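You operate a simulated robot arm through the tools that you are given. There is no shell and no other tool. Be economical: measure what you need, move in short steps, check, and stop when the job is done.

Carry out the task below with a simulated robot arm. There is one attempt and no reset: what you move stays moved.

TASK
Fill the empty purple bag to about its line and fold its lip.
Fine: at the hopper; it goes back in the black rack; hopper slider closed, holder out; no ice goes past the bag. Set down upright: what you pick out. Where these are worked on the way, their far stop is far enough and under half their travel is too little: yellow holder.

It is judged by the outcome, as a careful person would: the job done as asked, and still so three seconds after it is handed in. It fails if anything else is knocked over, pushed out of place, dropped, spilled or broken. Flat cloth is picked up by pressing the open fingertips on it (5 to 10 N) and closing them slowly along it; thin cloth reads only 2 to 8 mm in the jaws.

THE ROBOT
A 7-joint arm with a two-finger parallel gripper, fixed in place. Base frame: the origin is at the foot of the arm, x ahead of it, y to its left, z up; the work surface is at about z = 800. Units: mm, rad, N and s.
With the tool pointing down near the work surface it reaches from about 300 to 700 mm from the base axis. Its first joint turns from -1.152 to 1.152 rad. Payload 1.57 kg.
Tool frame: the origin (TCP) lies between the finger pads and is the grasp point; the fingertips stand 30 mm ahead of it; z points along the fingers, y is the line along which they close. Largest opening 110 mm; finger width 24, thickness 12; the body of the gripper, 48 by 112 mm, starts 78 mm behind the TCP.
Orientation is told as [roll, pitch, yaw] about the base's x, y, z axes, in that order, counted from this pose: with the fingers straight down and closing along the base's y, the tool's x points along the base's -x, its y along +y and its z along -z.

THE INTERFACE
- The arm moves only by the tool drive_tool. Its argument "increments" is a list that holds one entry, the list of rows, each a list of 7 numbers: the shift along the tool's x, y, z in mm, then the turn, a rotation vector about the tool's x, y, z in rad, then the opening, from 0 (shut) to 1 (fully open). In form: [[[tx, ty, tz, rx, ry, rz, jaw], ...]]. A call has 1 to 8 rows; each row is the pose to reach, as a shift and turn from the pose commanded when the call began, along the tool's axes at that moment. A row lasts 0.2 s, in which the tool goes at most 50 mm and 0.15 rad; a call with a longer step from one row to the next is refused whole, and so is a gripper value outside its range. Where a pose cannot be reached the arm comes as near as it can. A force on the tool above 60 N (or 10 N above the force at the start of the call, whichever is more), or a blocked arm, ends the call early, and 0.2 s more pass. The fingers move at their own pace (about 108 mm/s each) and stop on an object; they squeeze with about 39 N. The grip force told is the motor's: it shows also when the fingers shut on nothing. Time passes only in rows, and 0.2 s behind the last, so rows that repeat a pose let the fingers close. It gives the time, the measured TCP pose, the force on the tool (base axes), the opening and the grip force at its end, in the units of the frame above (readings bear some noise), with the torque about the TCP (base axes, N m) and any sound that the robot's microphone picked up.
- Cameras (640 x 400 px; columns grow to the right, rows downward): "scene" is fixed at [163.5, -428.9, 1367.4]; the picture's right is [0.51, -0.86, 0.00], its down [-0.77, -0.46, -0.44] and it looks along [0.38, 0.23, -0.90] (base axes); focal length 214 px, centre (320, 200). "wrist" rides on the gripper at [70, 16, -141] in the tool frame; the picture's right is [-0.23, 0.97, 0.00], its down [-0.86, -0.20, -0.48] and it looks along [-0.47, -0.11, 0.88] (tool axes); focal length 222 px, centre (320, 200). There is no depth. A picture from a camera that has moved, and an enlarged one, comes with that camera's place and axes in the base frame and with its lens.
- capture(camera): a new picture of that camera. The clock stands still meanwhile.
- enlarge(camera, box): a new picture of the part [left, top, right, bottom] of that camera's present view, enlarged. The clock stands still meanwhile.
- hand_in(): hands the job in; it is judged then, once.

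Go step by step. Nothing tells you positions but the pictures and the camera data: compare them with the known pose of the tool, close in by small moves and look again before you grip or let go. The budget is 120 turns and 68 pictures, counting those below and the enlarged ones. Unless the task says otherwise, let go and move clear before handing in, and close with one line.

The tools are called after "Request:" as a command line: name --argument value ..., lists and objects as JSON in quotes. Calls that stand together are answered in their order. drive_tool: Moves the arm, as the interface text tells. Its arguments: {"type":"object","properties":{"increments":{"type":"array","items":{"type":"array","items":{"type":"array","items":{"type":"number"}}}}},"required":["increments"]} The other tools are called the same way: capture (camera) takes a picture; enlarge (camera, box) takes an enlarged picture of a part of a camera's view; hand_in () hands the job in.

At the start:

```text
clock: 0.0
position: [476.7, 59.3, 1221.4]
ee_rot: [-0.001, 0.0, -0.001]
wrist_force: [0.2, 0.3, 0.0]
moment: [0.01, 0.01, 0.0]
grip_width: 110.3
grasp_force: 0.0
```

scene: 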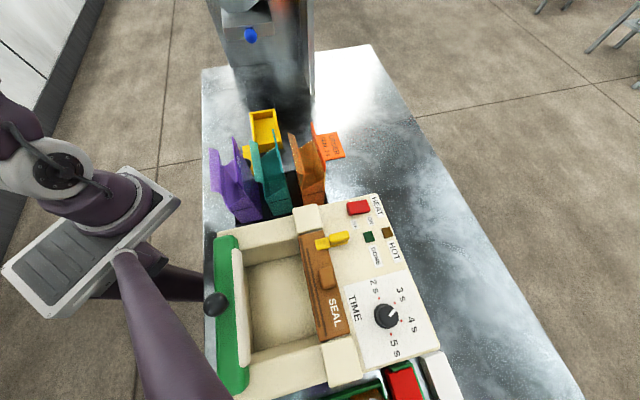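
wrist: 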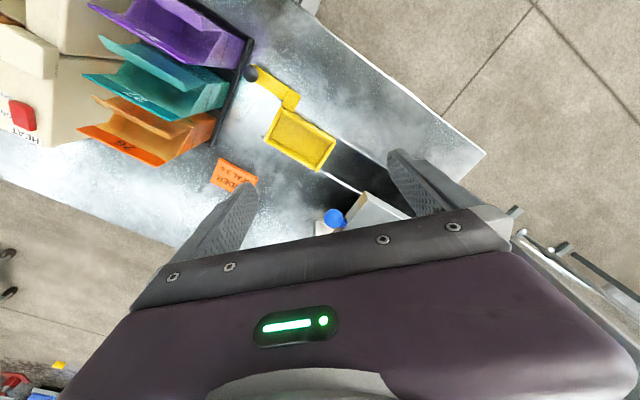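

I see a rack with purple, teal and orange bags, a sealer, a yellow holder, and an ice hopper with a blue knob. I'll look closer first.

Request:
enlarge --camera "scene" --box '[190, 80, 370, 230]'

Request:
enlarge --camera "scene" --box '[190, 0, 350, 110]'

Request:
enlarge --camera "wrist" --box '[60, 0, 420, 240]'

Request:
enlarge --camera "scene" --box '[200, 200, 460, 400]'

```text
2.67 times, centred on (280, 155) of scene
camera zoom: at [163.5, -428.9, 1367.4], right [0.51, -0.86, 0.0], down [-0.77, -0.46, -0.44], along [0.38, 0.23, -0.9], focal length 572 px, centre (427, 320)
```

zoom: 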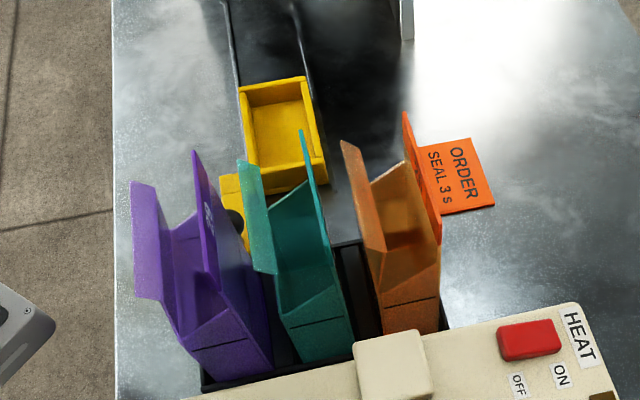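

```text
3.64 times, centred on (270, 55) of scene
camera zoom: at [163.5, -428.9, 1367.4], right [0.51, -0.86, 0.0], down [-0.77, -0.46, -0.44], along [0.38, 0.23, -0.9], focal length 780 px, centre (502, 727)
```

zoom: 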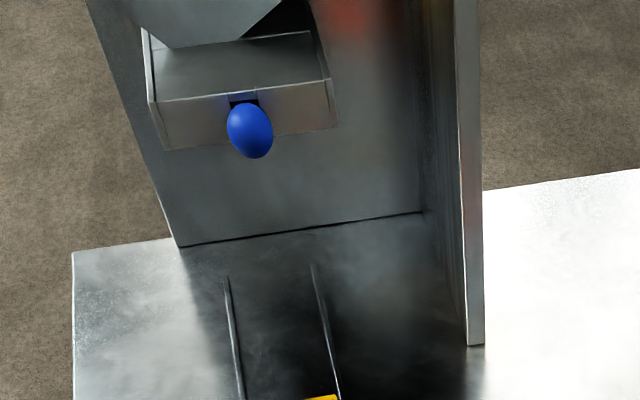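

```text
1.67 times, centred on (240, 120) of wrist
camera zoom: at [407.2, 75.2, 1362.1], right [0.23, 0.97, 0.0], down [0.85, -0.2, 0.48], along [0.47, -0.11, -0.88], focal length 370 px, centre (453, 333)
```

zoom: 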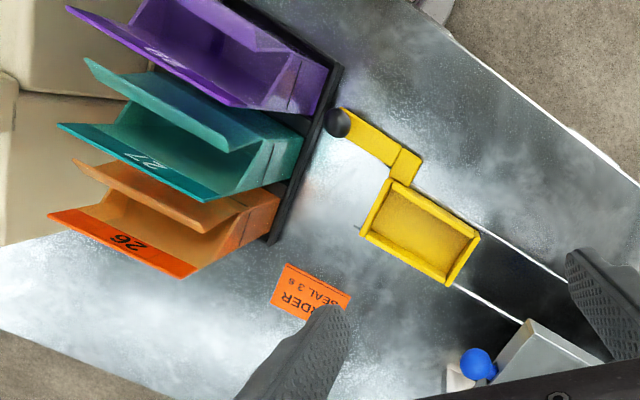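

```text
2.00 times, centred on (330, 300) of scene
camera zoom: at [163.5, -428.9, 1367.4], right [0.51, -0.86, 0.0], down [-0.77, -0.46, -0.44], along [0.38, 0.23, -0.9], focal length 429 px, centre (300, 0)
```

zoom: 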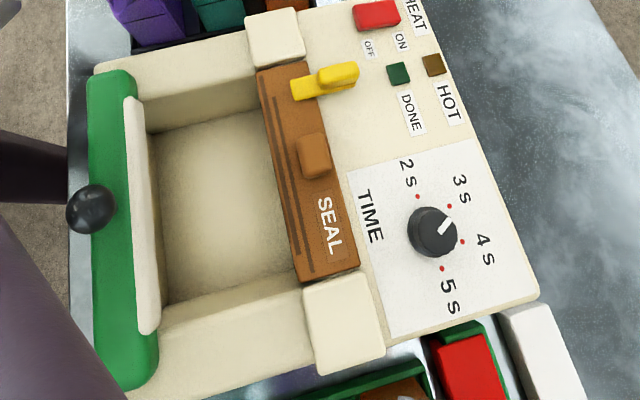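

Everything by the hopper is set at about 45° to the base axes. I'll yaw the tool by 45° and move over the rack for a better look.

Request:
drive_tool --increments '[[[18, -36, 0, 0, 0, -0.131, 1], [36, -72, 0, 0, 0, -0.262, 1], [54, -108, 0, 0, 0, -0.393, 1], [72, -143, 0, 0, 0, -0.524, 1], [91, -179, 0, 0, 0, -0.654, 1], [109, -215, 0, 0, 0, -0.785, 1], [109, -215, 0, 0, 0, -0.785, 1]]]'

Request:
capture --camera "wrist"

```text
clock: 1.6
position: [369.1, -156.7, 1222.1]
ee_rot: [-0.001, 0.0, 0.784]
wrist_force: [-0.4, -0.2, -0.2]
moment: [0.0, 0.01, 0.0]
grip_width: 109.9
grasp_force: 0.0
```

```text
61 pictures are left
camera wrist: at [307.5, -195.3, 1362.7], right [-0.53, 0.85, 0.0], down [0.75, 0.46, 0.48], along [0.41, 0.25, -0.88], focal length 222 px, centre (320, 200)
```

wrist: 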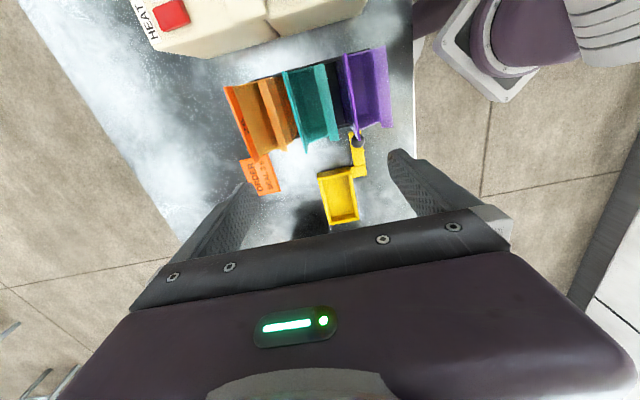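

Good overview; I'll enlarge the bags and the tray.

Request:
enlarge --camera "wrist" --box '[210, 30, 420, 160]'

Request:
enlarge --camera "wrist" --box '[290, 120, 400, 240]'

```text
3.05 times, centred on (315, 95) of wrist
camera zoom: at [307.5, -195.3, 1362.7], right [-0.53, 0.85, 0.0], down [0.75, 0.46, 0.48], along [0.41, 0.25, -0.88], focal length 677 px, centre (335, 520)
```

zoom: 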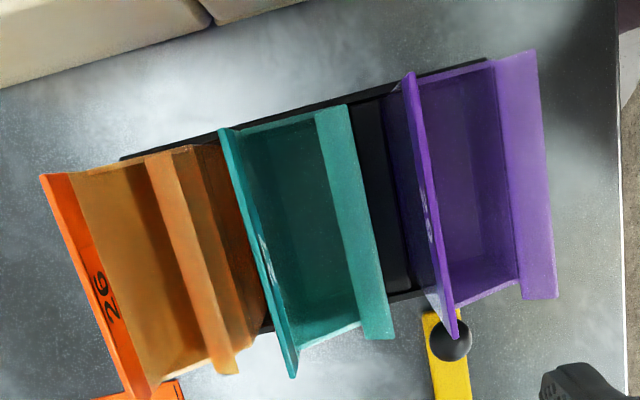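

```text
3.33 times, centred on (345, 180) of wrist
camera zoom: at [307.5, -195.3, 1362.7], right [-0.53, 0.85, 0.0], down [0.75, 0.46, 0.48], along [0.41, 0.25, -0.88], focal length 740 px, centre (237, 267)
```

zoom: 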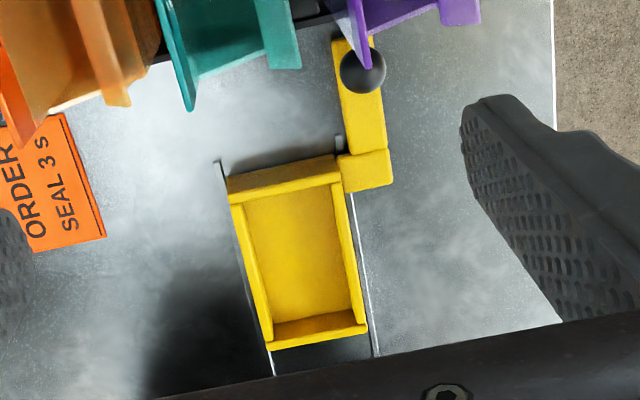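

I'll zoom in on the purple bag and the holder to understand their shape.

Request:
enlarge --camera "scene" --box '[200, 130, 290, 225]'

Request:
enlarge --camera "scene" --box '[215, 0, 315, 70]'

```text
4.21 times, centred on (245, 178) of scene
camera zoom: at [163.5, -428.9, 1367.4], right [0.51, -0.86, 0.0], down [-0.77, -0.46, -0.44], along [0.38, 0.23, -0.9], focal length 903 px, centre (636, 295)
```

zoom: 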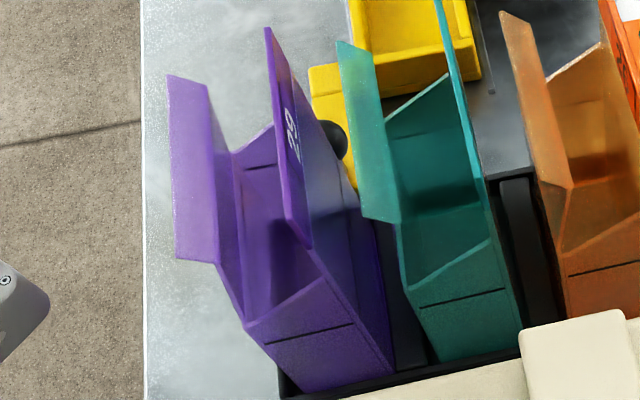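

```text
5.71 times, centred on (265, 35) of scene
camera zoom: at [163.5, -428.9, 1367.4], right [0.51, -0.86, 0.0], down [-0.77, -0.46, -0.44], along [0.38, 0.23, -0.9], focal length 1226 px, centre (634, 1143)
```

zoom: 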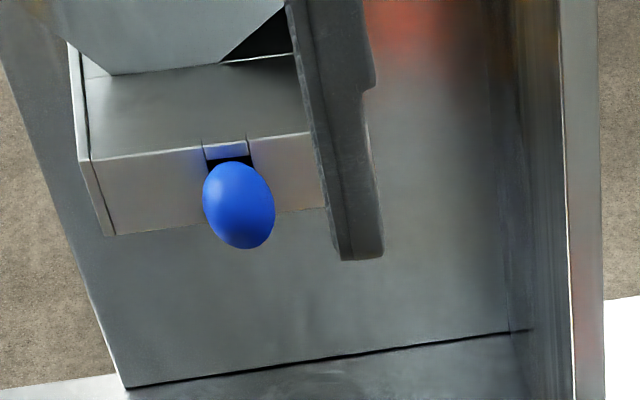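

The bag has a box body with a fill line, an out-turned flap and an upright lip (number 29). I'll turn the camera round to see it from the holder side.

Request:
drive_tool --increments '[[[-18, 10, 0, 0, 0, 0.15, 1], [-36, 20, 0, 0, 0, 0.3, 1], [-54, 30, 0, 0, 0, 0.45, 1], [-72, 40, 0, 0, 0, 0.6, 1], [-90, 50, 0, 0, 0, 0.75, 1], [-110, 60, 0, 0, 0, 0.9, 1], [-130, 70, 0, 0, 0, 1.05, 1], [-150, 82, 0, 0, 0, 1.2, 1]]]'

Request:
drive_tool --increments '[[[0, 0, 10, 0, 0, 0.15, 1], [0, 0, 20, 0, 0, 0.3, 1], [0, 0, 30, 0, 0, 0.45, 1], [0, 0, 40, 0, 0, 0.6, 1], [0, 0, 50, 0, 0, 0.75, 1], [0, 0, 60, 0, 0, 0.9, 1], [0, 0, 60, 0, 0, 1.05, 1], [0, 0, 60, 0, 0, 1.2, 1]]]'

Request:
drive_tool --increments '[[[0, 0, 0, 0, 0, 0.15, 1], [0, 0, 0, 0, 0, 0.3, 1], [0, 0, 0, 0, 0, 0.45, 1], [0, 0, 0, 0, 0, 0.6, 1], [0, 0, 0, 0, 0, 0.74, 1], [0, 0, 0, 0, 0, 0.74, 1]]]'

Request:
capture --camera "wrist"

```text
clock: 3.4
position: [414.8, 9.1, 1222.8]
ee_rot: [0.001, -0.001, -0.417]
wrist_force: [0.2, 0.2, 0.4]
moment: [0.0, -0.01, 0.0]
grip_width: 110.0
grasp_force: 0.1
```

```text
clock: 5.2
position: [415.7, 8.9, 1160.3]
ee_rot: [-0.001, 0.0, -1.62]
wrist_force: [0.0, 0.1, -1.2]
moment: [0.0, 0.01, 0.0]
grip_width: 109.9
grasp_force: 0.0
```

```text
clock: 6.6
position: [415.8, 8.1, 1160.8]
ee_rot: [-0.001, 0.0, -2.358]
wrist_force: [-0.8, -0.1, 1.3]
moment: [-0.01, -0.03, 0.03]
grip_width: 110.1
grasp_force: 0.2
```

```text
56 pictures are left
camera wrist: at [476.7, 45.6, 1302.0], right [0.53, -0.85, 0.0], down [-0.75, -0.46, 0.48], along [-0.41, -0.25, -0.88], focal length 222 px, centre (320, 200)
```

wrist: 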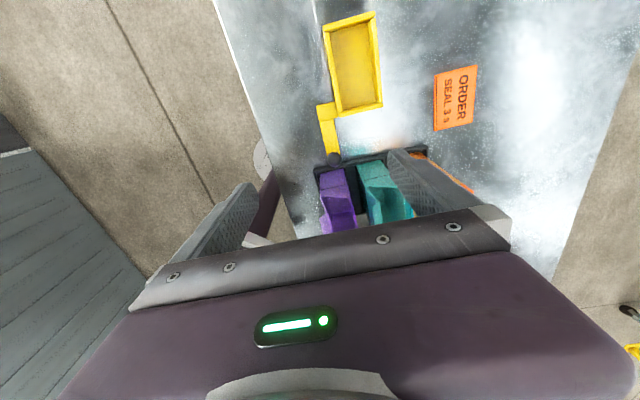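

The reversed yaw works. Zooming in on the bag end.

Request:
enlarge --camera "wrist" --box '[290, 140, 430, 240]'

```text
4.00 times, centred on (360, 190) of wrist
camera zoom: at [476.7, 45.6, 1302.0], right [0.53, -0.85, 0.0], down [-0.75, -0.46, 0.48], along [-0.41, -0.25, -0.88], focal length 888 px, centre (160, 240)
```

zoom: 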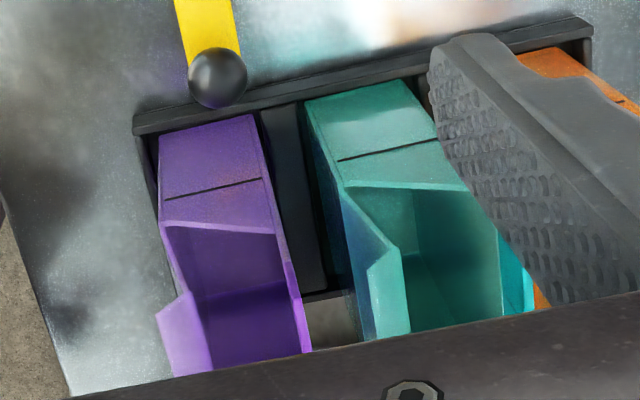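

The bag is an open box about 50 × 110 mm, with its line near z≈895. I plan to pinch the upright number-side wall. Measuring the tray next.

Request:
enlarge --camera "wrist" --box '[290, 0, 430, 180]'

Request:
enlarge --camera "scene" --box '[225, 95, 295, 165]'

```text
2.22 times, centred on (360, 90) of wrist
camera zoom: at [476.7, 45.6, 1302.0], right [0.53, -0.85, 0.0], down [-0.75, -0.46, 0.48], along [-0.41, -0.25, -0.88], focal length 494 px, centre (231, 444)
```

zoom: 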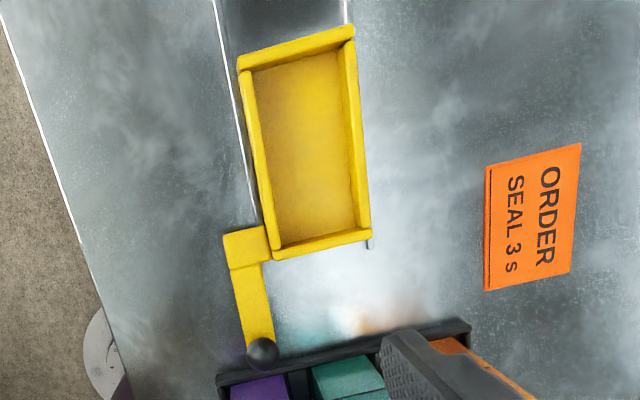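

```text
5.71 times, centred on (260, 130) of scene
camera zoom: at [163.5, -428.9, 1367.4], right [0.51, -0.86, 0.0], down [-0.77, -0.46, -0.44], along [0.38, 0.23, -0.9], focal length 1226 px, centre (663, 600)
```

zoom: 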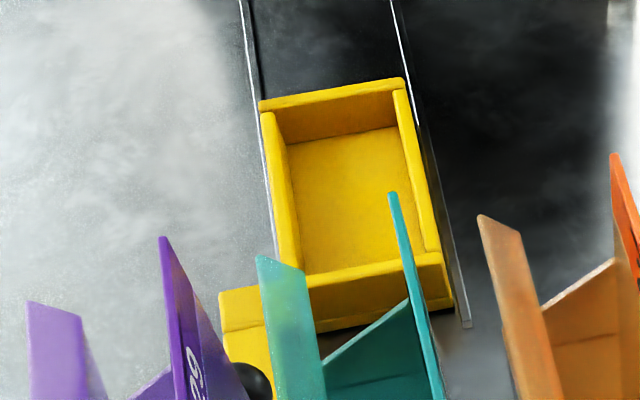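

Tray rim is at z≈844, spanning about u 299–440 and v 327–413 in the 45° frame. I'll turn back to yaw +45 and go over the purple bag's upright wall with the jaws narrowed.

Request:
drive_tool --increments '[[[-22, 3, 0, 0, 0, -0.15, 0.6], [-45, 6, 0, 0, 0, -0.3, 0.25], [-68, 9, 0, 0, 0, -0.45, 0.25], [-90, 12, 0, 0, 0, -0.6, 0.25], [-113, 15, 0, 0, 0, -0.75, 0.25], [-136, 18, 0, 0, 0, -0.9, 0.25], [-160, 21, 0, 0, 0, -1.05, 0.25], [-182, 24, 0, 0, 0, -1.2, 0.25]]]'

Request:
drive_tool --increments '[[[0, 0, 0, 0, 0, -0.15, 0.25], [0, 0, 0, 0, 0, -0.3, 0.25], [0, 0, 0, 0, 0, -0.45, 0.25], [0, 0, 0, 0, 0, -0.6, 0.25], [0, 0, 0, 0, 0, -0.75, 0.25], [0, 0, 0, 0, 0, -0.9, 0.25], [0, 0, 0, 0, 0, -1.05, 0.25], [0, 0, 0, 0, 0, -1.2, 0.25]]]'

Request:
drive_tool --increments '[[[0, 0, 0, 0, 0, -0.15, 0.25], [0, 0, 0, 0, 0, -0.3, 0.25], [0, 0, 0, 0, 0, -0.45, 0.25], [0, 0, 0, 0, 0, -0.6, 0.25], [0, 0, 0, 0, 0, -0.743, 0.25], [0, 0, 0, 0, 0, -0.743, 0.25], [0, 0, 0, 0, 0, -0.743, 0.25]]]'

Request:
capture --camera "wrist"

```text
clock: 8.4
position: [303.9, -136.5, 1161.8]
ee_rot: [0.001, 0.0, -1.154]
wrist_force: [-0.5, -0.2, 0.8]
moment: [0.02, 0.0, -0.01]
grip_width: 27.6
grasp_force: 0.1
```

```text
clock: 10.2
position: [305.5, -137.7, 1162.0]
ee_rot: [-0.001, 0.001, 0.047]
wrist_force: [0.2, 0.0, 0.1]
moment: [-0.01, -0.02, 0.01]
grip_width: 27.3
grasp_force: 0.0
```

```text
clock: 11.8
position: [305.5, -137.0, 1161.6]
ee_rot: [0.0, 0.001, 0.788]
wrist_force: [0.8, 0.0, 0.8]
moment: [0.02, 0.0, 0.04]
grip_width: 27.6
grasp_force: 0.0
```

```text
52 pictures are left
camera wrist: at [243.7, -175.1, 1301.8], right [-0.53, 0.85, 0.0], down [0.74, 0.47, 0.48], along [0.41, 0.25, -0.88], focal length 222 px, centre (320, 200)
```

wrist: 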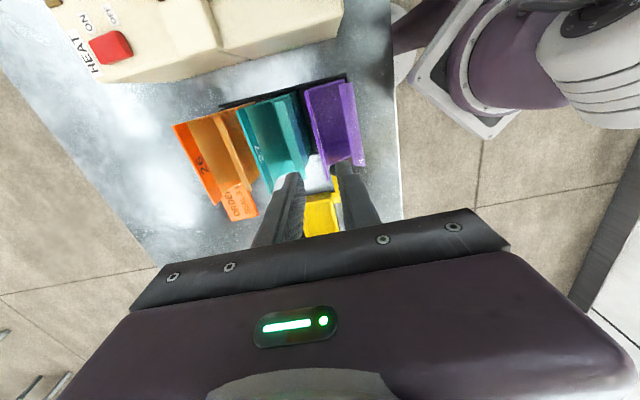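

TCP is at u≈119, v≈313. Descending to just above the lip and checking.

Request:
drive_tool --increments '[[[0, 0, 35, 0, 0, 0, 0.25], [0, 0, 70, 0, 0, 0, 0.25], [0, 0, 103, 0, 0, 0, 0.25], [0, 0, 103, 0, 0, 0, 0.25]]]'

Request:
enlarge --camera "wrist" --box '[180, 60, 460, 235]'

Request:
enlarge --camera "scene" --box '[180, 100, 320, 225]'

```text
clock: 12.8
position: [304.4, -138.3, 1056.2]
ee_rot: [0.001, 0.0, 0.787]
wrist_force: [0.2, -0.1, -0.9]
moment: [-0.05, -0.01, 0.01]
grip_width: 27.6
grasp_force: 0.0
```

```text
2.29 times, centred on (320, 148) of wrist
camera zoom: at [243.0, -177.5, 1197.0], right [-0.53, 0.85, 0.0], down [0.74, 0.46, 0.48], along [0.41, 0.25, -0.88], focal length 508 px, centre (320, 320)
```

zoom: 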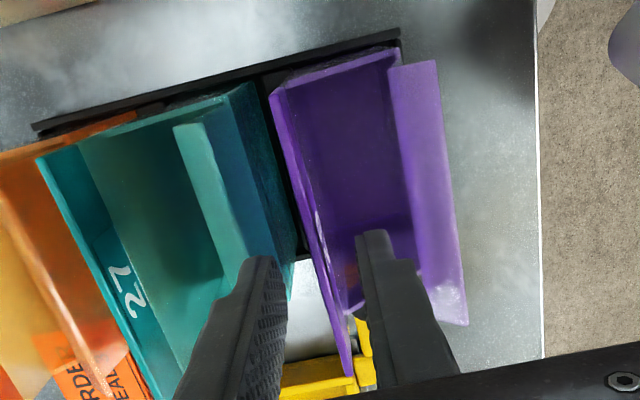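

```text
3.20 times, centred on (250, 162) of scene
camera zoom: at [163.5, -428.9, 1367.4], right [0.51, -0.86, 0.0], down [-0.77, -0.46, -0.44], along [0.38, 0.23, -0.9], focal length 686 px, centre (544, 320)
```

zoom: 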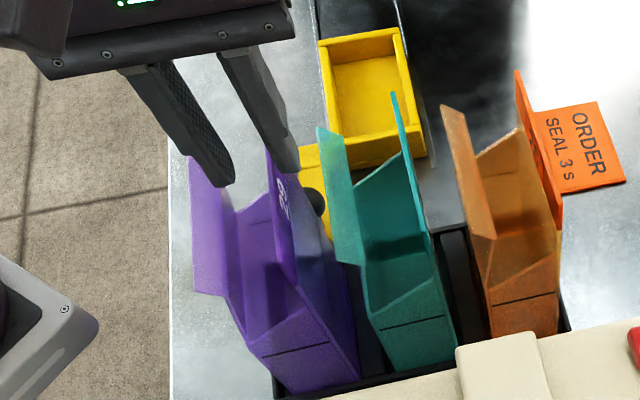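

The lip sits between the fingertips and the teal flap should clear by about 7 mm. Descending to the pinch height, then checking.

Request:
drive_tool --increments '[[[0, 1, 20, 0, 0, 0, 0.25], [0, 1, 40, 0, 0, 0, 0.25], [0, 1, 60, 0, 0, 0, 0.25], [0, 1, 80, 0, 0, 0, 0.25], [0, 1, 92, 0, 0, 0, 0.25], [0, 1, 92, 0, 0, 0, 0.25]]]'

Request:
enlarge --camera "scene" --box '[180, 100, 320, 225]'

```text
clock: 14.2
position: [304.0, -135.6, 965.5]
ee_rot: [0.0, 0.0, 0.787]
wrist_force: [-0.4, 0.1, 0.8]
moment: [0.0, 0.01, 0.03]
grip_width: 27.3
grasp_force: 0.0
```

```text
3.20 times, centred on (250, 162) of scene
camera zoom: at [163.5, -428.9, 1367.4], right [0.51, -0.86, 0.0], down [-0.77, -0.46, -0.44], along [0.38, 0.23, -0.9], focal length 686 px, centre (544, 320)
```

zoom: 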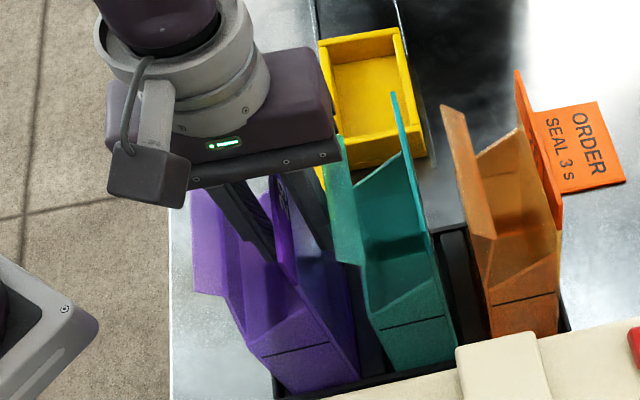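

Fingers straddle the wall without contact. Closing.

Request:
drive_tool --increments '[[[0, 0, 0, 0, 0, 0, 0.15], [0, 0, 0, 0, 0, 0, 0.08], [0, 0, 0, 0, 0, 0, 0.0], [0, 0, 0, 0, 0, 0, 0.0], [0, 0, 0, 0, 0, 0, 0.0]]]'

Request:
enlarge --camera "scene" --box '[180, 100, 320, 225]'

```text
clock: 15.4
position: [305.0, -137.5, 966.9]
ee_rot: [0.001, 0.001, 0.787]
wrist_force: [0.5, -0.2, -0.6]
moment: [-0.01, -0.04, 0.02]
grip_width: 3.5
grasp_force: 24.5
```

```text
3.20 times, centred on (250, 162) of scene
camera zoom: at [163.5, -428.9, 1367.4], right [0.51, -0.86, 0.0], down [-0.77, -0.46, -0.44], along [0.38, 0.23, -0.9], focal length 686 px, centre (544, 320)
```

zoom: 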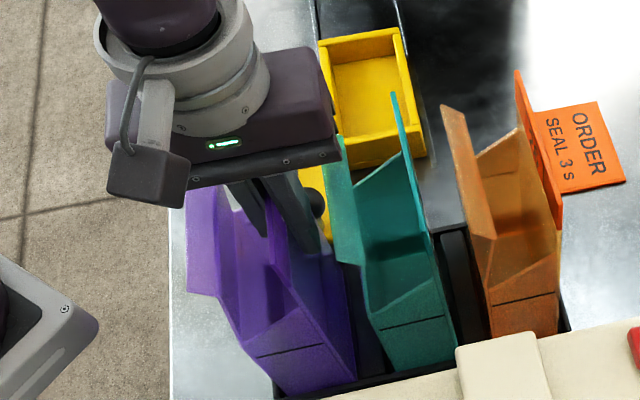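

The wall is pinched (3.5 mm). Lifting straight up slowly.

Request:
drive_tool --increments '[[[0, 0, -10, 0, 0, 0, 0], [0, 0, -25, 0, 0, 0, 0], [0, 0, -45, 0, 0, 0, 0], [0, 0, -65, 0, 0, 0, 0], [0, 0, -85, 0, 0, 0, 0], [0, 0, -105, 0, 0, 0, 0], [0, 0, -125, 0, 0, 0, 0], [0, 0, -125, 0, 0, 0, 0]]]'

Request:
capture --camera "scene"

```text
clock: 17.2
position: [305.9, -135.8, 1090.9]
ee_rot: [-0.001, 0.0, 0.788]
wrist_force: [-0.2, 0.0, 0.7]
moment: [0.0, -0.04, 0.0]
grip_width: 3.5
grasp_force: 24.4
```

```text
47 pictures are left
```

scene: 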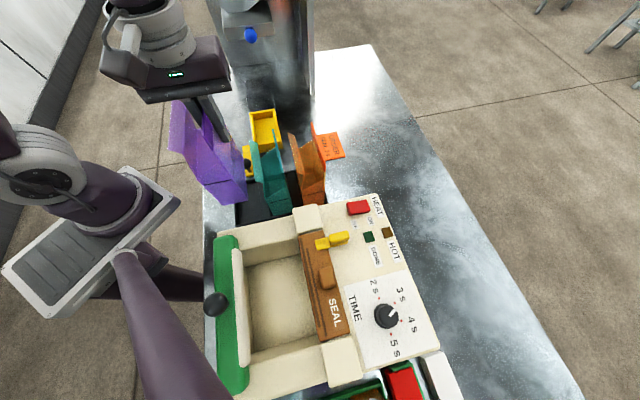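

The bag came out cleanly and hangs upright. I'll carry it over the tray (u≈369, v≈397 for the wall) and look at the hopper from there.

Request:
drive_tool --increments '[[[-25, 0, 0, 0, 0, 0, 0], [-65, 0, 0, 0, 0, 0, 0], [-105, -15, 0, 0, 0, 0, 0], [-145, -35, 0, 0, 0, 0, 0], [-185, -55, 0, 0, 0, 0, 0], [-220, -73, 0, 0, 0, 0, 0], [-250, -84, 0, 0, 0, 0, 0], [-250, -84, 0, 0, 0, 0, 0]]]'

Request:
capture --camera "wrist"

Request:
capture --camera "scene"

```text
clock: 19.0
position: [539.7, -19.0, 1094.3]
ee_rot: [0.0, 0.0, 0.787]
wrist_force: [-0.2, 0.6, -0.1]
moment: [-0.03, -0.04, -0.05]
grip_width: 3.4
grasp_force: 24.5
```

```text
46 pictures are left
camera wrist: at [479.9, -56.7, 1233.6], right [-0.53, 0.85, 0.0], down [0.74, 0.46, 0.48], along [0.41, 0.25, -0.88], focal length 222 px, centre (320, 200)
```

wrist: 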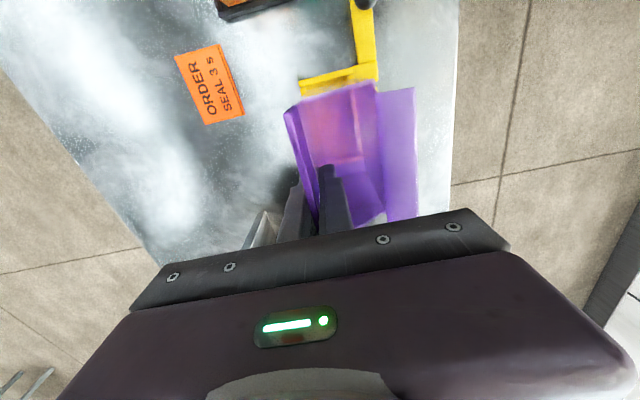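

```text
45 pictures are left
```

scene: 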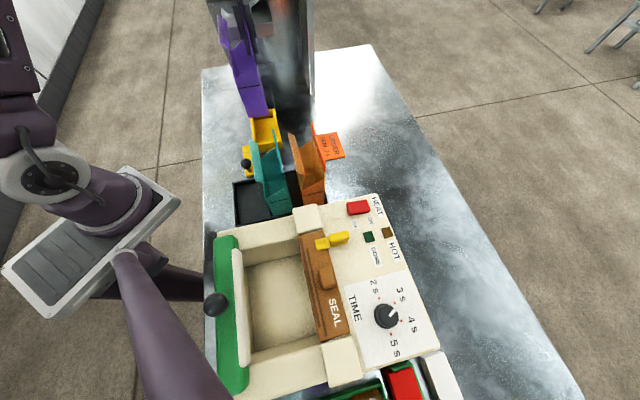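

Lowering until the bag's bottom is just over the tray rim, then checking alignment.

Request:
drive_tool --increments '[[[-1, -2, 25, 0, 0, 0, 0], [-1, -2, 50, 0, 0, 0, 0], [-1, -2, 72, 0, 0, 0, 0], [-1, -2, 72, 0, 0, 0, 0]]]'

Request:
enlarge --camera "scene" --box '[200, 30, 310, 160]'

Request:
enlarge --camera "wrist" --box '[240, 0, 460, 220]'

```text
clock: 20.0
position: [544.2, -21.2, 1020.0]
ee_rot: [0.001, 0.0, 0.788]
wrist_force: [-0.2, 1.1, -0.2]
moment: [-0.01, -0.04, 0.0]
grip_width: 3.4
grasp_force: 24.0
```

```text
3.08 times, centred on (255, 95) of scene
camera zoom: at [163.6, -428.9, 1367.4], right [0.51, -0.86, 0.0], down [-0.77, -0.46, -0.44], along [0.38, 0.23, -0.9], focal length 660 px, centre (520, 523)
```

zoom: 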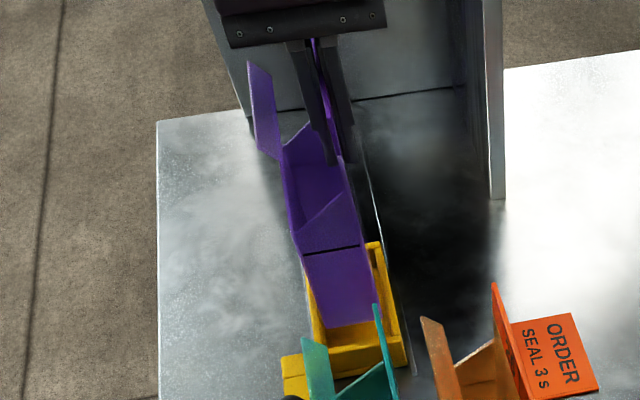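

```text
1.82 times, centred on (350, 110) of wrist
camera zoom: at [482.7, -58.8, 1160.3], right [-0.53, 0.85, 0.0], down [0.74, 0.46, 0.48], along [0.41, 0.25, -0.88], focal length 404 px, centre (266, 364)
```

zoom: 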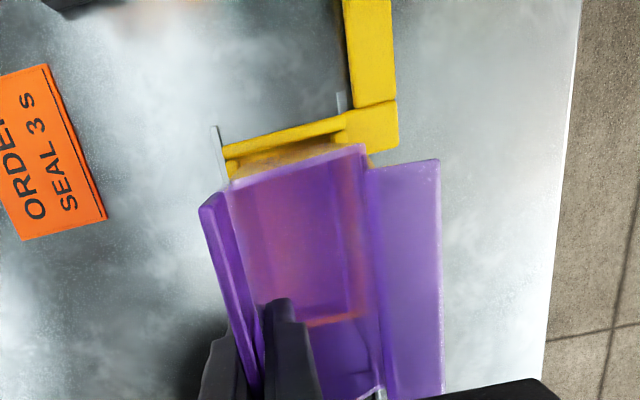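

The bag is about over the tray but its bottom sits a little to −v; shifting +4 mm and lowering in.

Request:
drive_tool --increments '[[[0, -4, 0, 0, 0, 0, 0], [0, -4, 10, 0, 0, 0, 0], [0, -4, 20, 0, 0, 0, 0], [0, -4, 30, 0, 0, 0, 0], [0, -4, 30, 0, 0, 0, 0]]]'

Request:
enlarge --camera "scene" --box '[210, 60, 300, 150]'

```text
clock: 21.2
position: [545.8, -22.9, 990.7]
ee_rot: [0.001, 0.001, 0.789]
wrist_force: [-0.2, -0.8, 0.5]
moment: [-0.01, -0.02, -0.02]
grip_width: 3.4
grasp_force: 24.2
```

```text
4.44 times, centred on (255, 105) of scene
camera zoom: at [163.5, -428.9, 1367.4], right [0.51, -0.86, 0.0], down [-0.77, -0.46, -0.44], along [0.38, 0.23, -0.9], focal length 953 px, centre (609, 622)
```

zoom: 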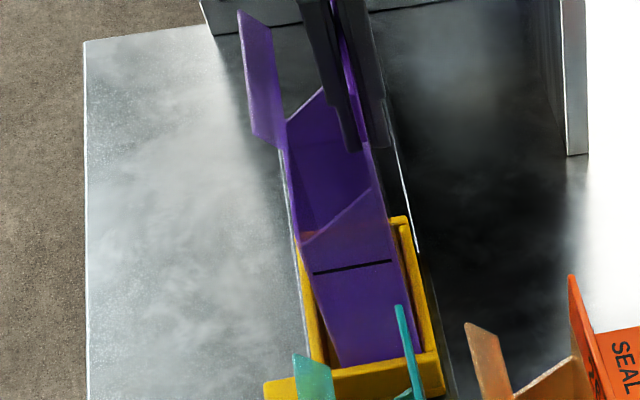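

It's inside the tray rim without contact. Lowering slowly to the floor.

Request:
drive_tool --increments '[[[0, 0, 4, 0, 0, 0, 0], [0, 0, 8, 0, 0, 0, 0], [0, 0, 12, 0, 0, 0, 0], [0, 0, 12, 0, 0, 0, 0]]]'

```text
clock: 22.2
position: [544.6, -20.8, 977.6]
ee_rot: [-0.001, 0.0, 0.788]
wrist_force: [0.9, -1.0, 0.5]
moment: [-0.04, -0.04, -0.01]
grip_width: 3.4
grasp_force: 24.6
```

Request:
drive_tool --increments '[[[0, 0, 2, 0, 0, 0, 0], [0, 0, 4, 0, 0, 0, 0], [0, 0, 4, 0, 0, 0, 0]]]'

Request:
drive_tool --increments '[[[0, 0, 1, 0, 0, 0, 0], [0, 0, 2, 0, 0, 0, 0], [0, 0, 2, 0, 0, 0, 0]]]'

Request:
enlarge --camera "scene" --box '[210, 60, 300, 150]'

```text
clock: 23.0
position: [545.9, -22.6, 973.6]
ee_rot: [-0.002, -0.001, 0.789]
wrist_force: [1.6, 1.1, -0.6]
moment: [-0.02, 0.0, 0.02]
grip_width: 3.3
grasp_force: 24.2
```

```text
clock: 23.8
position: [545.1, -23.3, 971.8]
ee_rot: [-0.001, -0.001, 0.787]
wrist_force: [0.8, -0.8, 13.7]
moment: [-0.02, 0.29, -0.01]
grip_width: 3.4
grasp_force: 24.2
```

```text
4.44 times, centred on (255, 105) of scene
camera zoom: at [163.4, -428.9, 1367.5], right [0.51, -0.86, 0.0], down [-0.77, -0.46, -0.44], along [0.38, 0.23, -0.9], focal length 953 px, centre (609, 622)
```

zoom: 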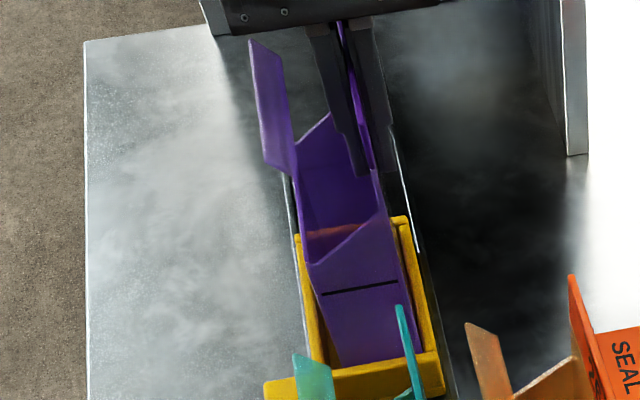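

Bag touches the tray floor (about 14 N up). Releasing gently and rising a little.

Request:
drive_tool --increments '[[[0, 0, -1, 0, 0, 0, 0.08], [0, 0, -1, 0, 0, 0, 0.16], [0, 0, -1, 0, 0, 0, 0.25], [0, 0, -1, 0, 0, 0, 0.25], [0, 0, -1, 0, 0, 0, 0.25]]]'

Request:
enlarge --camera "scene" --box '[210, 60, 300, 150]'

```text
clock: 25.0
position: [544.8, -22.2, 973.4]
ee_rot: [0.001, 0.0, 0.786]
wrist_force: [0.4, 0.9, -0.3]
moment: [-0.03, -0.03, -0.01]
grip_width: 27.7
grasp_force: 0.0
```

```text
4.44 times, centred on (255, 105) of scene
camera zoom: at [163.5, -428.9, 1367.4], right [0.51, -0.86, 0.0], down [-0.77, -0.46, -0.44], along [0.38, 0.23, -0.9], focal length 953 px, centre (609, 622)
```

zoom: 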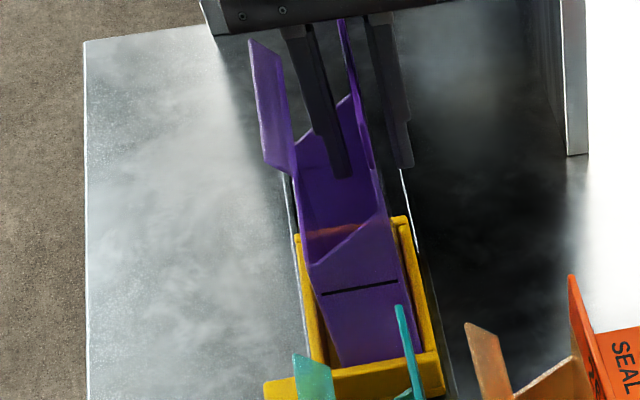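

The bag stands in the tray. I'll rise, back off and tilt the camera to look at the hopper outlet.

Request:
drive_tool --increments '[[[0, 0, -30, 0, 0, 0, 0.25], [0, 0, -70, 0, 0, 0, 0.25], [0, 0, -110, 0, 0, 0, 0.25], [30, 0, -120, 0, 0, 0, 0.25], [70, 0, -120, 0, -0.12, 0, 0.25], [105, 0, -120, 0, -0.25, 0, 0.25], [140, 0, -120, 0, -0.4, 0, 0.25], [150, 0, -120, 0, -0.5, 0, 0.25]]]'

Request:
capture --camera "wrist"

```text
clock: 26.8
position: [439.7, -127.7, 1093.3]
ee_rot: [-0.002, -0.503, 0.787]
wrist_force: [0.4, 0.1, 0.1]
moment: [-0.01, -0.04, 0.0]
grip_width: 27.7
grasp_force: 0.2
```

```text
39 pictures are left
camera wrist: at [336.5, -208.2, 1183.1], right [-0.55, 0.83, 0.11], down [0.51, 0.23, 0.83], along [0.66, 0.51, -0.55], focal length 222 px, centre (320, 200)
```

wrist: 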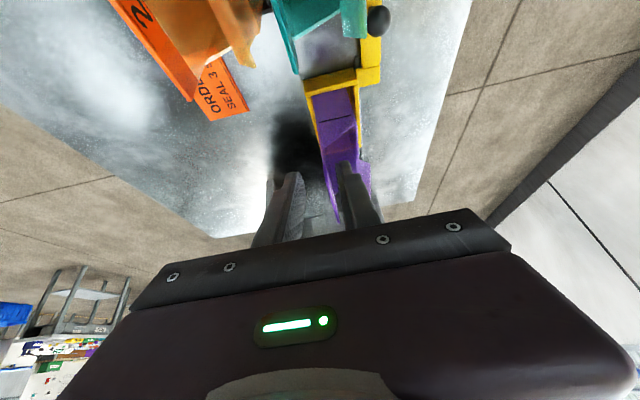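

The gripper hides the hopper at this tilt; tilting further to look nearly horizontally.

Request:
drive_tool --increments '[[[0, 0, 0, 0, -0.12, 0, 0.25], [0, 0, 0, 0, -0.24, 0, 0.25], [0, 0, 0, 0, -0.36, 0, 0.25], [0, 0, 0, 0, -0.48, 0, 0.25], [0, 0, 0, 0, -0.6, 0, 0.25], [0, 0, 0, 0, -0.6, 0, 0.25]]]'

Request:
capture --camera "wrist"

```text
clock: 28.2
position: [439.5, -128.0, 1093.0]
ee_rot: [-0.001, -1.1, 0.788]
wrist_force: [-0.1, 0.0, -0.4]
moment: [-0.01, -0.02, 0.03]
grip_width: 27.8
grasp_force: 0.1
```

```text
38 pictures are left
camera wrist: at [316.5, -228.7, 1093.8], right [-0.62, 0.76, 0.2], down [0.11, -0.17, 0.98], along [0.78, 0.63, 0.02], focal length 222 px, centre (320, 200)
```

wrist: 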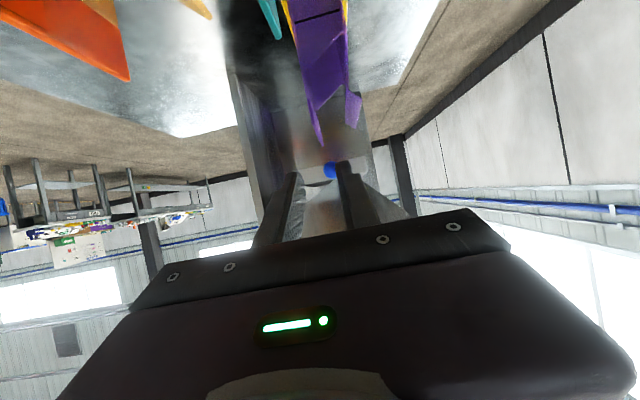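

Request:
enlarge --camera "wrist" --box '[220, 60, 420, 240]'

```text
2.22 times, centred on (320, 150) of wrist
camera zoom: at [316.5, -228.7, 1093.8], right [-0.62, 0.76, 0.2], down [0.11, -0.17, 0.98], along [0.78, 0.63, 0.02], focal length 494 px, centre (320, 311)
```

zoom: 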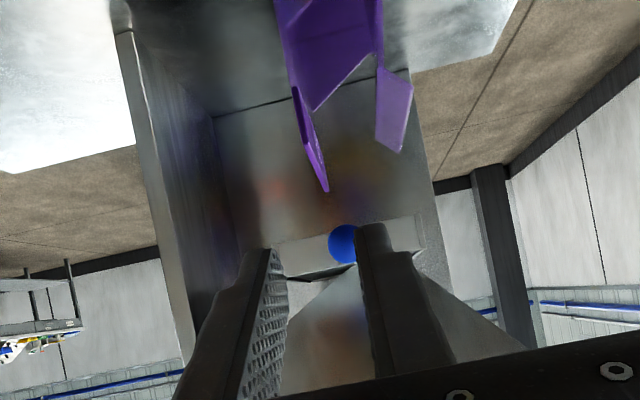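

The blue knob is at v≈399 while the tray centre is at v≈370, so I'll check the outlet alignment again once the holder is in. First I'll straighten up above the black holder knob.

Request:
drive_tool --increments '[[[0, 10, 0, 0, 0.1375, 0, 0.4], [0, 22, 0, 0, 0.275, 0, 0.55], [0, 34, 0, 0, 0.4125, 0, 0.55], [0, 48, 0, 0, 0.55, 0, 0.55], [0, 60, 0, 0, 0.6875, 0, 0.55], [0, 74, 0, 0, 0.825, 0, 0.55], [0, 86, 0, 0, 0.9625, 0, 0.55], [0, 98, 0, 0, 1.1, 0, 0.55]]]'

Request:
drive_tool --increments '[[[0, 0, 20, 0, 0, 0, 0.55], [0, 0, 50, 0, 0, 0, 0.55], [0, 0, 90, 0, 0, 0, 0.55], [0, 0, 120, 0, 0, 0, 0.55], [0, 0, 120, 0, 0, 0, 0.55]]]'

Request:
capture --camera "wrist"

```text
clock: 30.0
position: [368.2, -59.6, 1093.3]
ee_rot: [-0.001, 0.004, 0.786]
wrist_force: [0.0, 0.6, -0.7]
moment: [-0.02, -0.02, -0.01]
grip_width: 60.4
grasp_force: 0.0
```

```text
clock: 31.2
position: [369.0, -60.2, 971.9]
ee_rot: [-0.001, 0.001, 0.787]
wrist_force: [-0.2, 0.4, 0.0]
moment: [-0.01, 0.0, -0.01]
grip_width: 60.7
grasp_force: 0.0
```

```text
36 pictures are left
camera wrist: at [308.4, -99.1, 1112.1], right [-0.53, 0.85, 0.0], down [0.74, 0.46, 0.48], along [0.41, 0.25, -0.88], focal length 222 px, centre (320, 200)
```

wrist: 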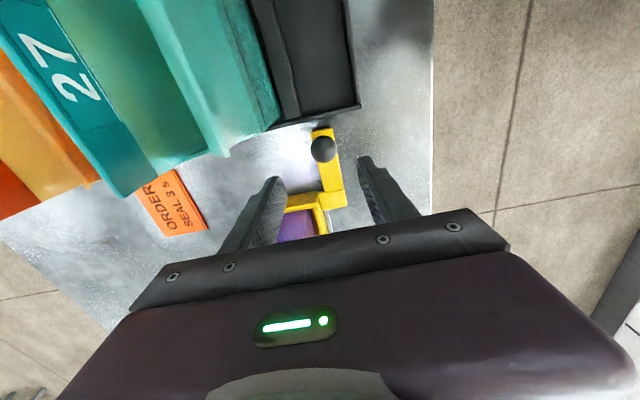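

The knob is between the fingers at about u≈219, v≈302. Lowering around it.

Request:
drive_tool --increments '[[[-1, 1.5, 30, 0, 0, 0, 0.55], [-1, 1.5, 60, 0, 0, 0, 0.55], [-1, 1.5, 85, 0, 0, 0, 0.55], [-1, 1.5, 100, 0, 0, 0, 0.55], [-1, 1.5, 100, 0, 0, 0, 0.55]]]'

Request:
enlarge --camera "wrist" --box '[220, 90, 440, 220]'

Request:
enlarge --camera "scene" --box '[200, 80, 300, 180]'

```text
clock: 32.4
position: [371.0, -57.7, 871.9]
ee_rot: [0.0, 0.0, 0.786]
wrist_force: [-0.4, 0.2, -0.3]
moment: [0.0, -0.02, 0.03]
grip_width: 60.6
grasp_force: 0.1
```

```text
2.91 times, centred on (330, 155) of wrist
camera zoom: at [308.9, -95.2, 1012.9], right [-0.53, 0.85, 0.0], down [0.74, 0.46, 0.48], along [0.41, 0.25, -0.88], focal length 646 px, centre (291, 331)
```

zoom: 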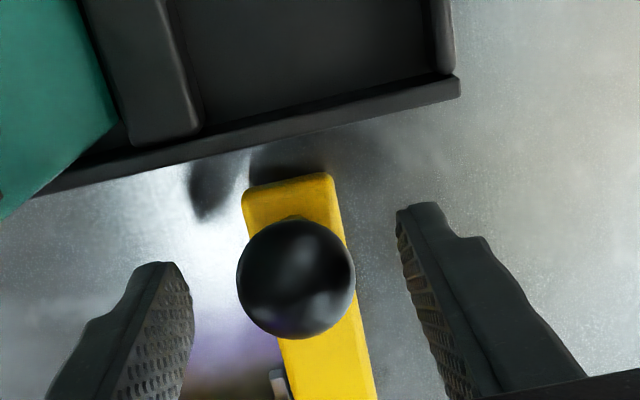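

```text
4.00 times, centred on (250, 130) of scene
camera zoom: at [163.5, -428.9, 1367.4], right [0.51, -0.86, 0.0], down [-0.77, -0.46, -0.44], along [0.38, 0.23, -0.9], focal length 858 px, centre (600, 480)
```

zoom: 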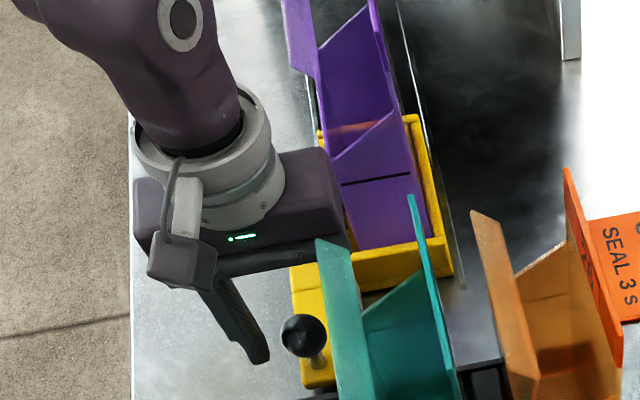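

Ball is well between the pads; nudging 4 mm and closing on it.

Request:
drive_tool --increments '[[[4, 2, 2, 0, 0, 0, 0.55], [4, 2, 2, 0, 0, 0, 0.4], [4, 2, 2, 0, 0, 0, 0.3], [4, 2, 2, 0, 0, 0, 0.2], [4, 2, 2, 0, 0, 0, 0.2], [4, 2, 2, 0, 0, 0, 0.2]]]'

```text
clock: 33.8
position: [365.6, -59.5, 870.0]
ee_rot: [0.0, 0.0, 0.788]
wrist_force: [2.5, -2.7, -2.4]
moment: [-0.05, -0.03, -0.02]
grip_width: 31.2
grasp_force: 39.5
```

Gripped (31 mm). Pushing the holder gently toward the hopper.

Request:
drive_tool --increments '[[[-3, 0, 0, 0, 0, 0, 0.2], [-9, 0, 0, 0, 0, 0, 0.2], [-17, 0, 0, 0, 0, 0, 0.2], [-26, 0, 0, 0, 0, 0, 0.2], [-35, 0, 0, 0, 0, 0, 0.2], [-43, 0, 0, 0, 0, 0, 0.2], [-48, 0, 0, 0, 0, 0, 0.2], [-50, 0, 0, 0, 0, 0, 0.2]]]'

Request:
enlarge --camera "scene" --box '[200, 20, 320, 160]'

```text
clock: 35.6
position: [400.4, -24.5, 870.2]
ee_rot: [-0.002, -0.001, 0.786]
wrist_force: [8.1, -8.7, -26.6]
moment: [-0.61, 0.45, -0.06]
grip_width: 31.1
grasp_force: 39.7
```

```text
2.86 times, centred on (260, 90) of scene
camera zoom: at [164.1, -429.1, 1367.3], right [0.51, -0.86, 0.0], down [-0.77, -0.46, -0.44], along [0.38, 0.23, -0.9], focal length 613 px, centre (491, 514)
```

zoom: 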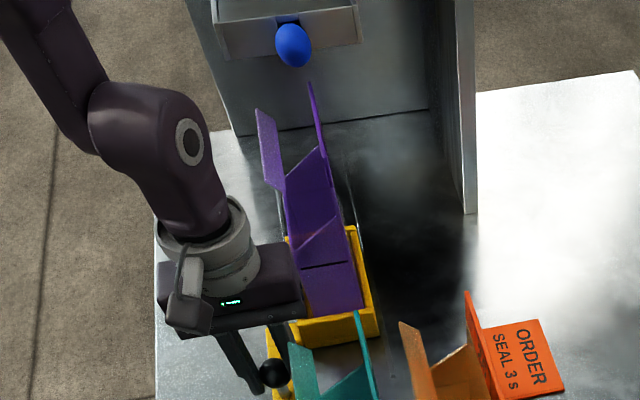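

The holder moves, with a downward pull on the tool; I'll ease 1.5 mm down and continue.

Request:
drive_tool --increments '[[[-3, 0, 1, 0, 0, 0, 0.2], [-9, 0, 1.5, 0, 0, 0, 0.2], [-17, 0, 1.5, 0, 0, 0, 0.2], [-26, 0, 1.5, 0, 0, 0, 0.2], [-35, 0, 1.5, 0, 0, 0, 0.2], [-43, 0, 1.5, 0, 0, 0, 0.2], [-51, 0, 1.5, 0, 0, 0, 0.2], [-56, 0, 1.5, 0, 0, 0, 0.2]]]'

```text
clock: 37.4
position: [441.1, 16.0, 868.8]
ee_rot: [0.002, 0.001, 0.784]
wrist_force: [8.5, -8.9, -2.8]
moment: [0.22, -0.51, -0.1]
grip_width: 31.1
grasp_force: 40.2
```

Request:
drive_tool --increments '[[[-3, -0.5, 0, 0, 0, 0, 0.2], [-9, -1, 0, 0, 0, 0, 0.2], [-17, -1, 0, 0, 0, 0, 0.2], [-26, -1, 0, 0, 0, 0, 0.2], [-35, -1, 0, 0, 0, 0, 0.2], [-43, -1, 0, 0, 0, 0, 0.2], [-51, -1, 0, 0, 0, 0, 0.2], [-56, -1, 0, 0, 0, 0, 0.2]]]'

Request:
capture --camera "scene"

Request:
capture --camera "wrist"

```text
clock: 39.2
position: [479.6, 55.5, 869.3]
ee_rot: [0.001, 0.001, 0.787]
wrist_force: [-6.7, 6.2, 13.6]
moment: [0.16, 0.08, 0.04]
grip_width: 31.1
grasp_force: 40.6
```

```text
32 pictures are left
```

scene: 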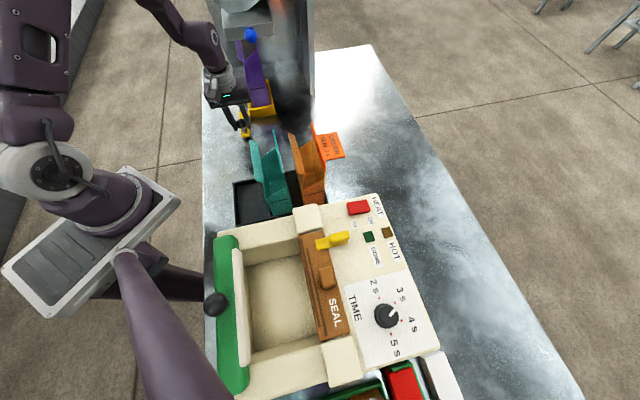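

```text
31 pictures are left
camera wrist: at [418.9, 16.6, 1009.2], right [-0.53, 0.85, 0.0], down [0.74, 0.47, 0.48], along [0.41, 0.25, -0.88], focal length 222 px, centre (320, 200)
```

wrist: 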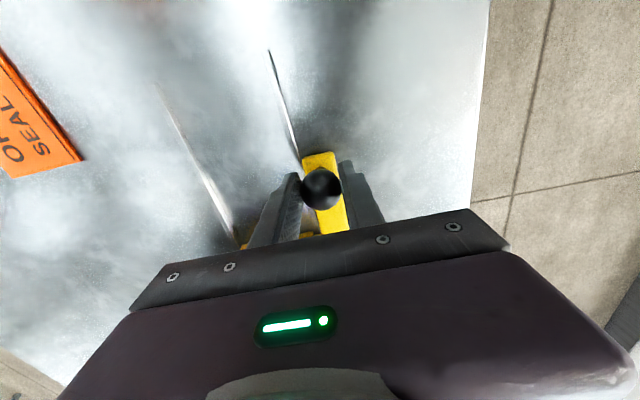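

Request:
enlarge --camera "scene" --box '[200, 0, 320, 140]'

```text
2.86 times, centred on (260, 70) of scene
camera zoom: at [163.2, -428.8, 1367.5], right [0.51, -0.86, 0.0], down [-0.77, -0.46, -0.44], along [0.38, 0.23, -0.9], focal length 613 px, centre (491, 571)
```

zoom: 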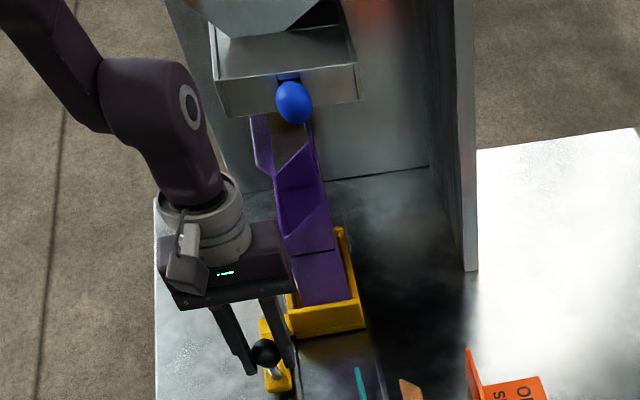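

The funnel's lower end lines up with the bag (v≈376), only the knob is offset. Continuing to push.

Request:
drive_tool --increments '[[[-3, 0.5, 0, 0, 0, 0, 0.2], [-9, 0.5, 0, 0, 0, 0, 0.2], [-17, 0.5, 0, 0, 0, 0, 0.2], [-26, 0.5, 0, 0, 0, 0, 0.2], [-35, 0.5, 0, 0, 0, 0, 0.2], [-43, 0.5, 0, 0, 0, 0, 0.2], [-51, 0.5, 0, 0, 0, 0, 0.2], [-54, 0.5, 0, 0, 0, 0, 0.2]]]'

Request:
enlarge --camera "scene" --box '[200, 0, 320, 140]'

```text
clock: 41.0
position: [518.0, 93.8, 868.9]
ee_rot: [0.0, 0.0, 0.786]
wrist_force: [0.6, -0.7, -9.7]
moment: [-0.81, 0.81, -0.05]
grip_width: 31.1
grasp_force: 39.8
```

```text
2.86 times, centred on (260, 70) of scene
camera zoom: at [163.7, -428.8, 1367.4], right [0.51, -0.86, 0.0], down [-0.77, -0.46, -0.44], along [0.38, 0.23, -0.9], focal length 613 px, centre (491, 571)
```

zoom: 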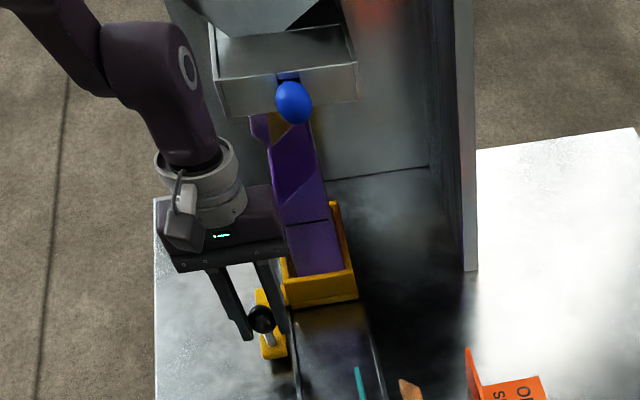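

Continuing in smaller steps toward the far stop.

Request:
drive_tool --increments '[[[-3, 0, 0, 0, 0, 0, 0.2], [-8, 0, 0, 0, 0, 0, 0.2], [-13, 0, 0, 0, 0, 0, 0.2], [-18, 0, 0, 0, 0, 0, 0.2], [-22, 0, 0, 0, 0, 0, 0.2], [-22, 0, 0, 0, 0, 0, 0.2]]]'

Request:
enlarge --camera "scene" --box '[200, 0, 320, 140]'

```text
clock: 42.4
position: [533.0, 109.2, 869.8]
ee_rot: [0.0, 0.0, 0.787]
wrist_force: [1.8, 3.0, 1.0]
moment: [0.3, -0.32, -0.01]
grip_width: 31.1
grasp_force: 40.1
```

```text
2.86 times, centred on (260, 70) of scene
camera zoom: at [163.6, -428.8, 1367.4], right [0.51, -0.86, 0.0], down [-0.77, -0.46, -0.44], along [0.38, 0.23, -0.9], focal length 613 px, centre (491, 571)
```

zoom: 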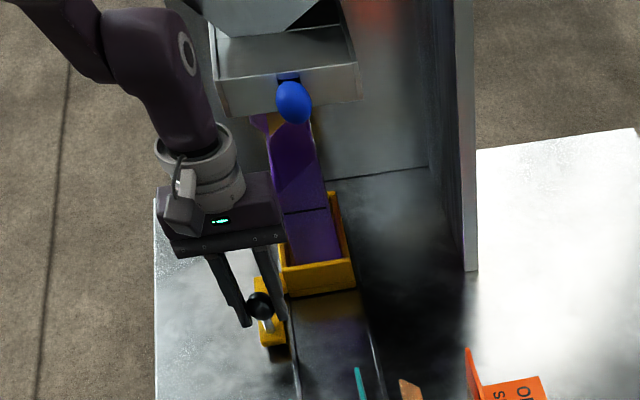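

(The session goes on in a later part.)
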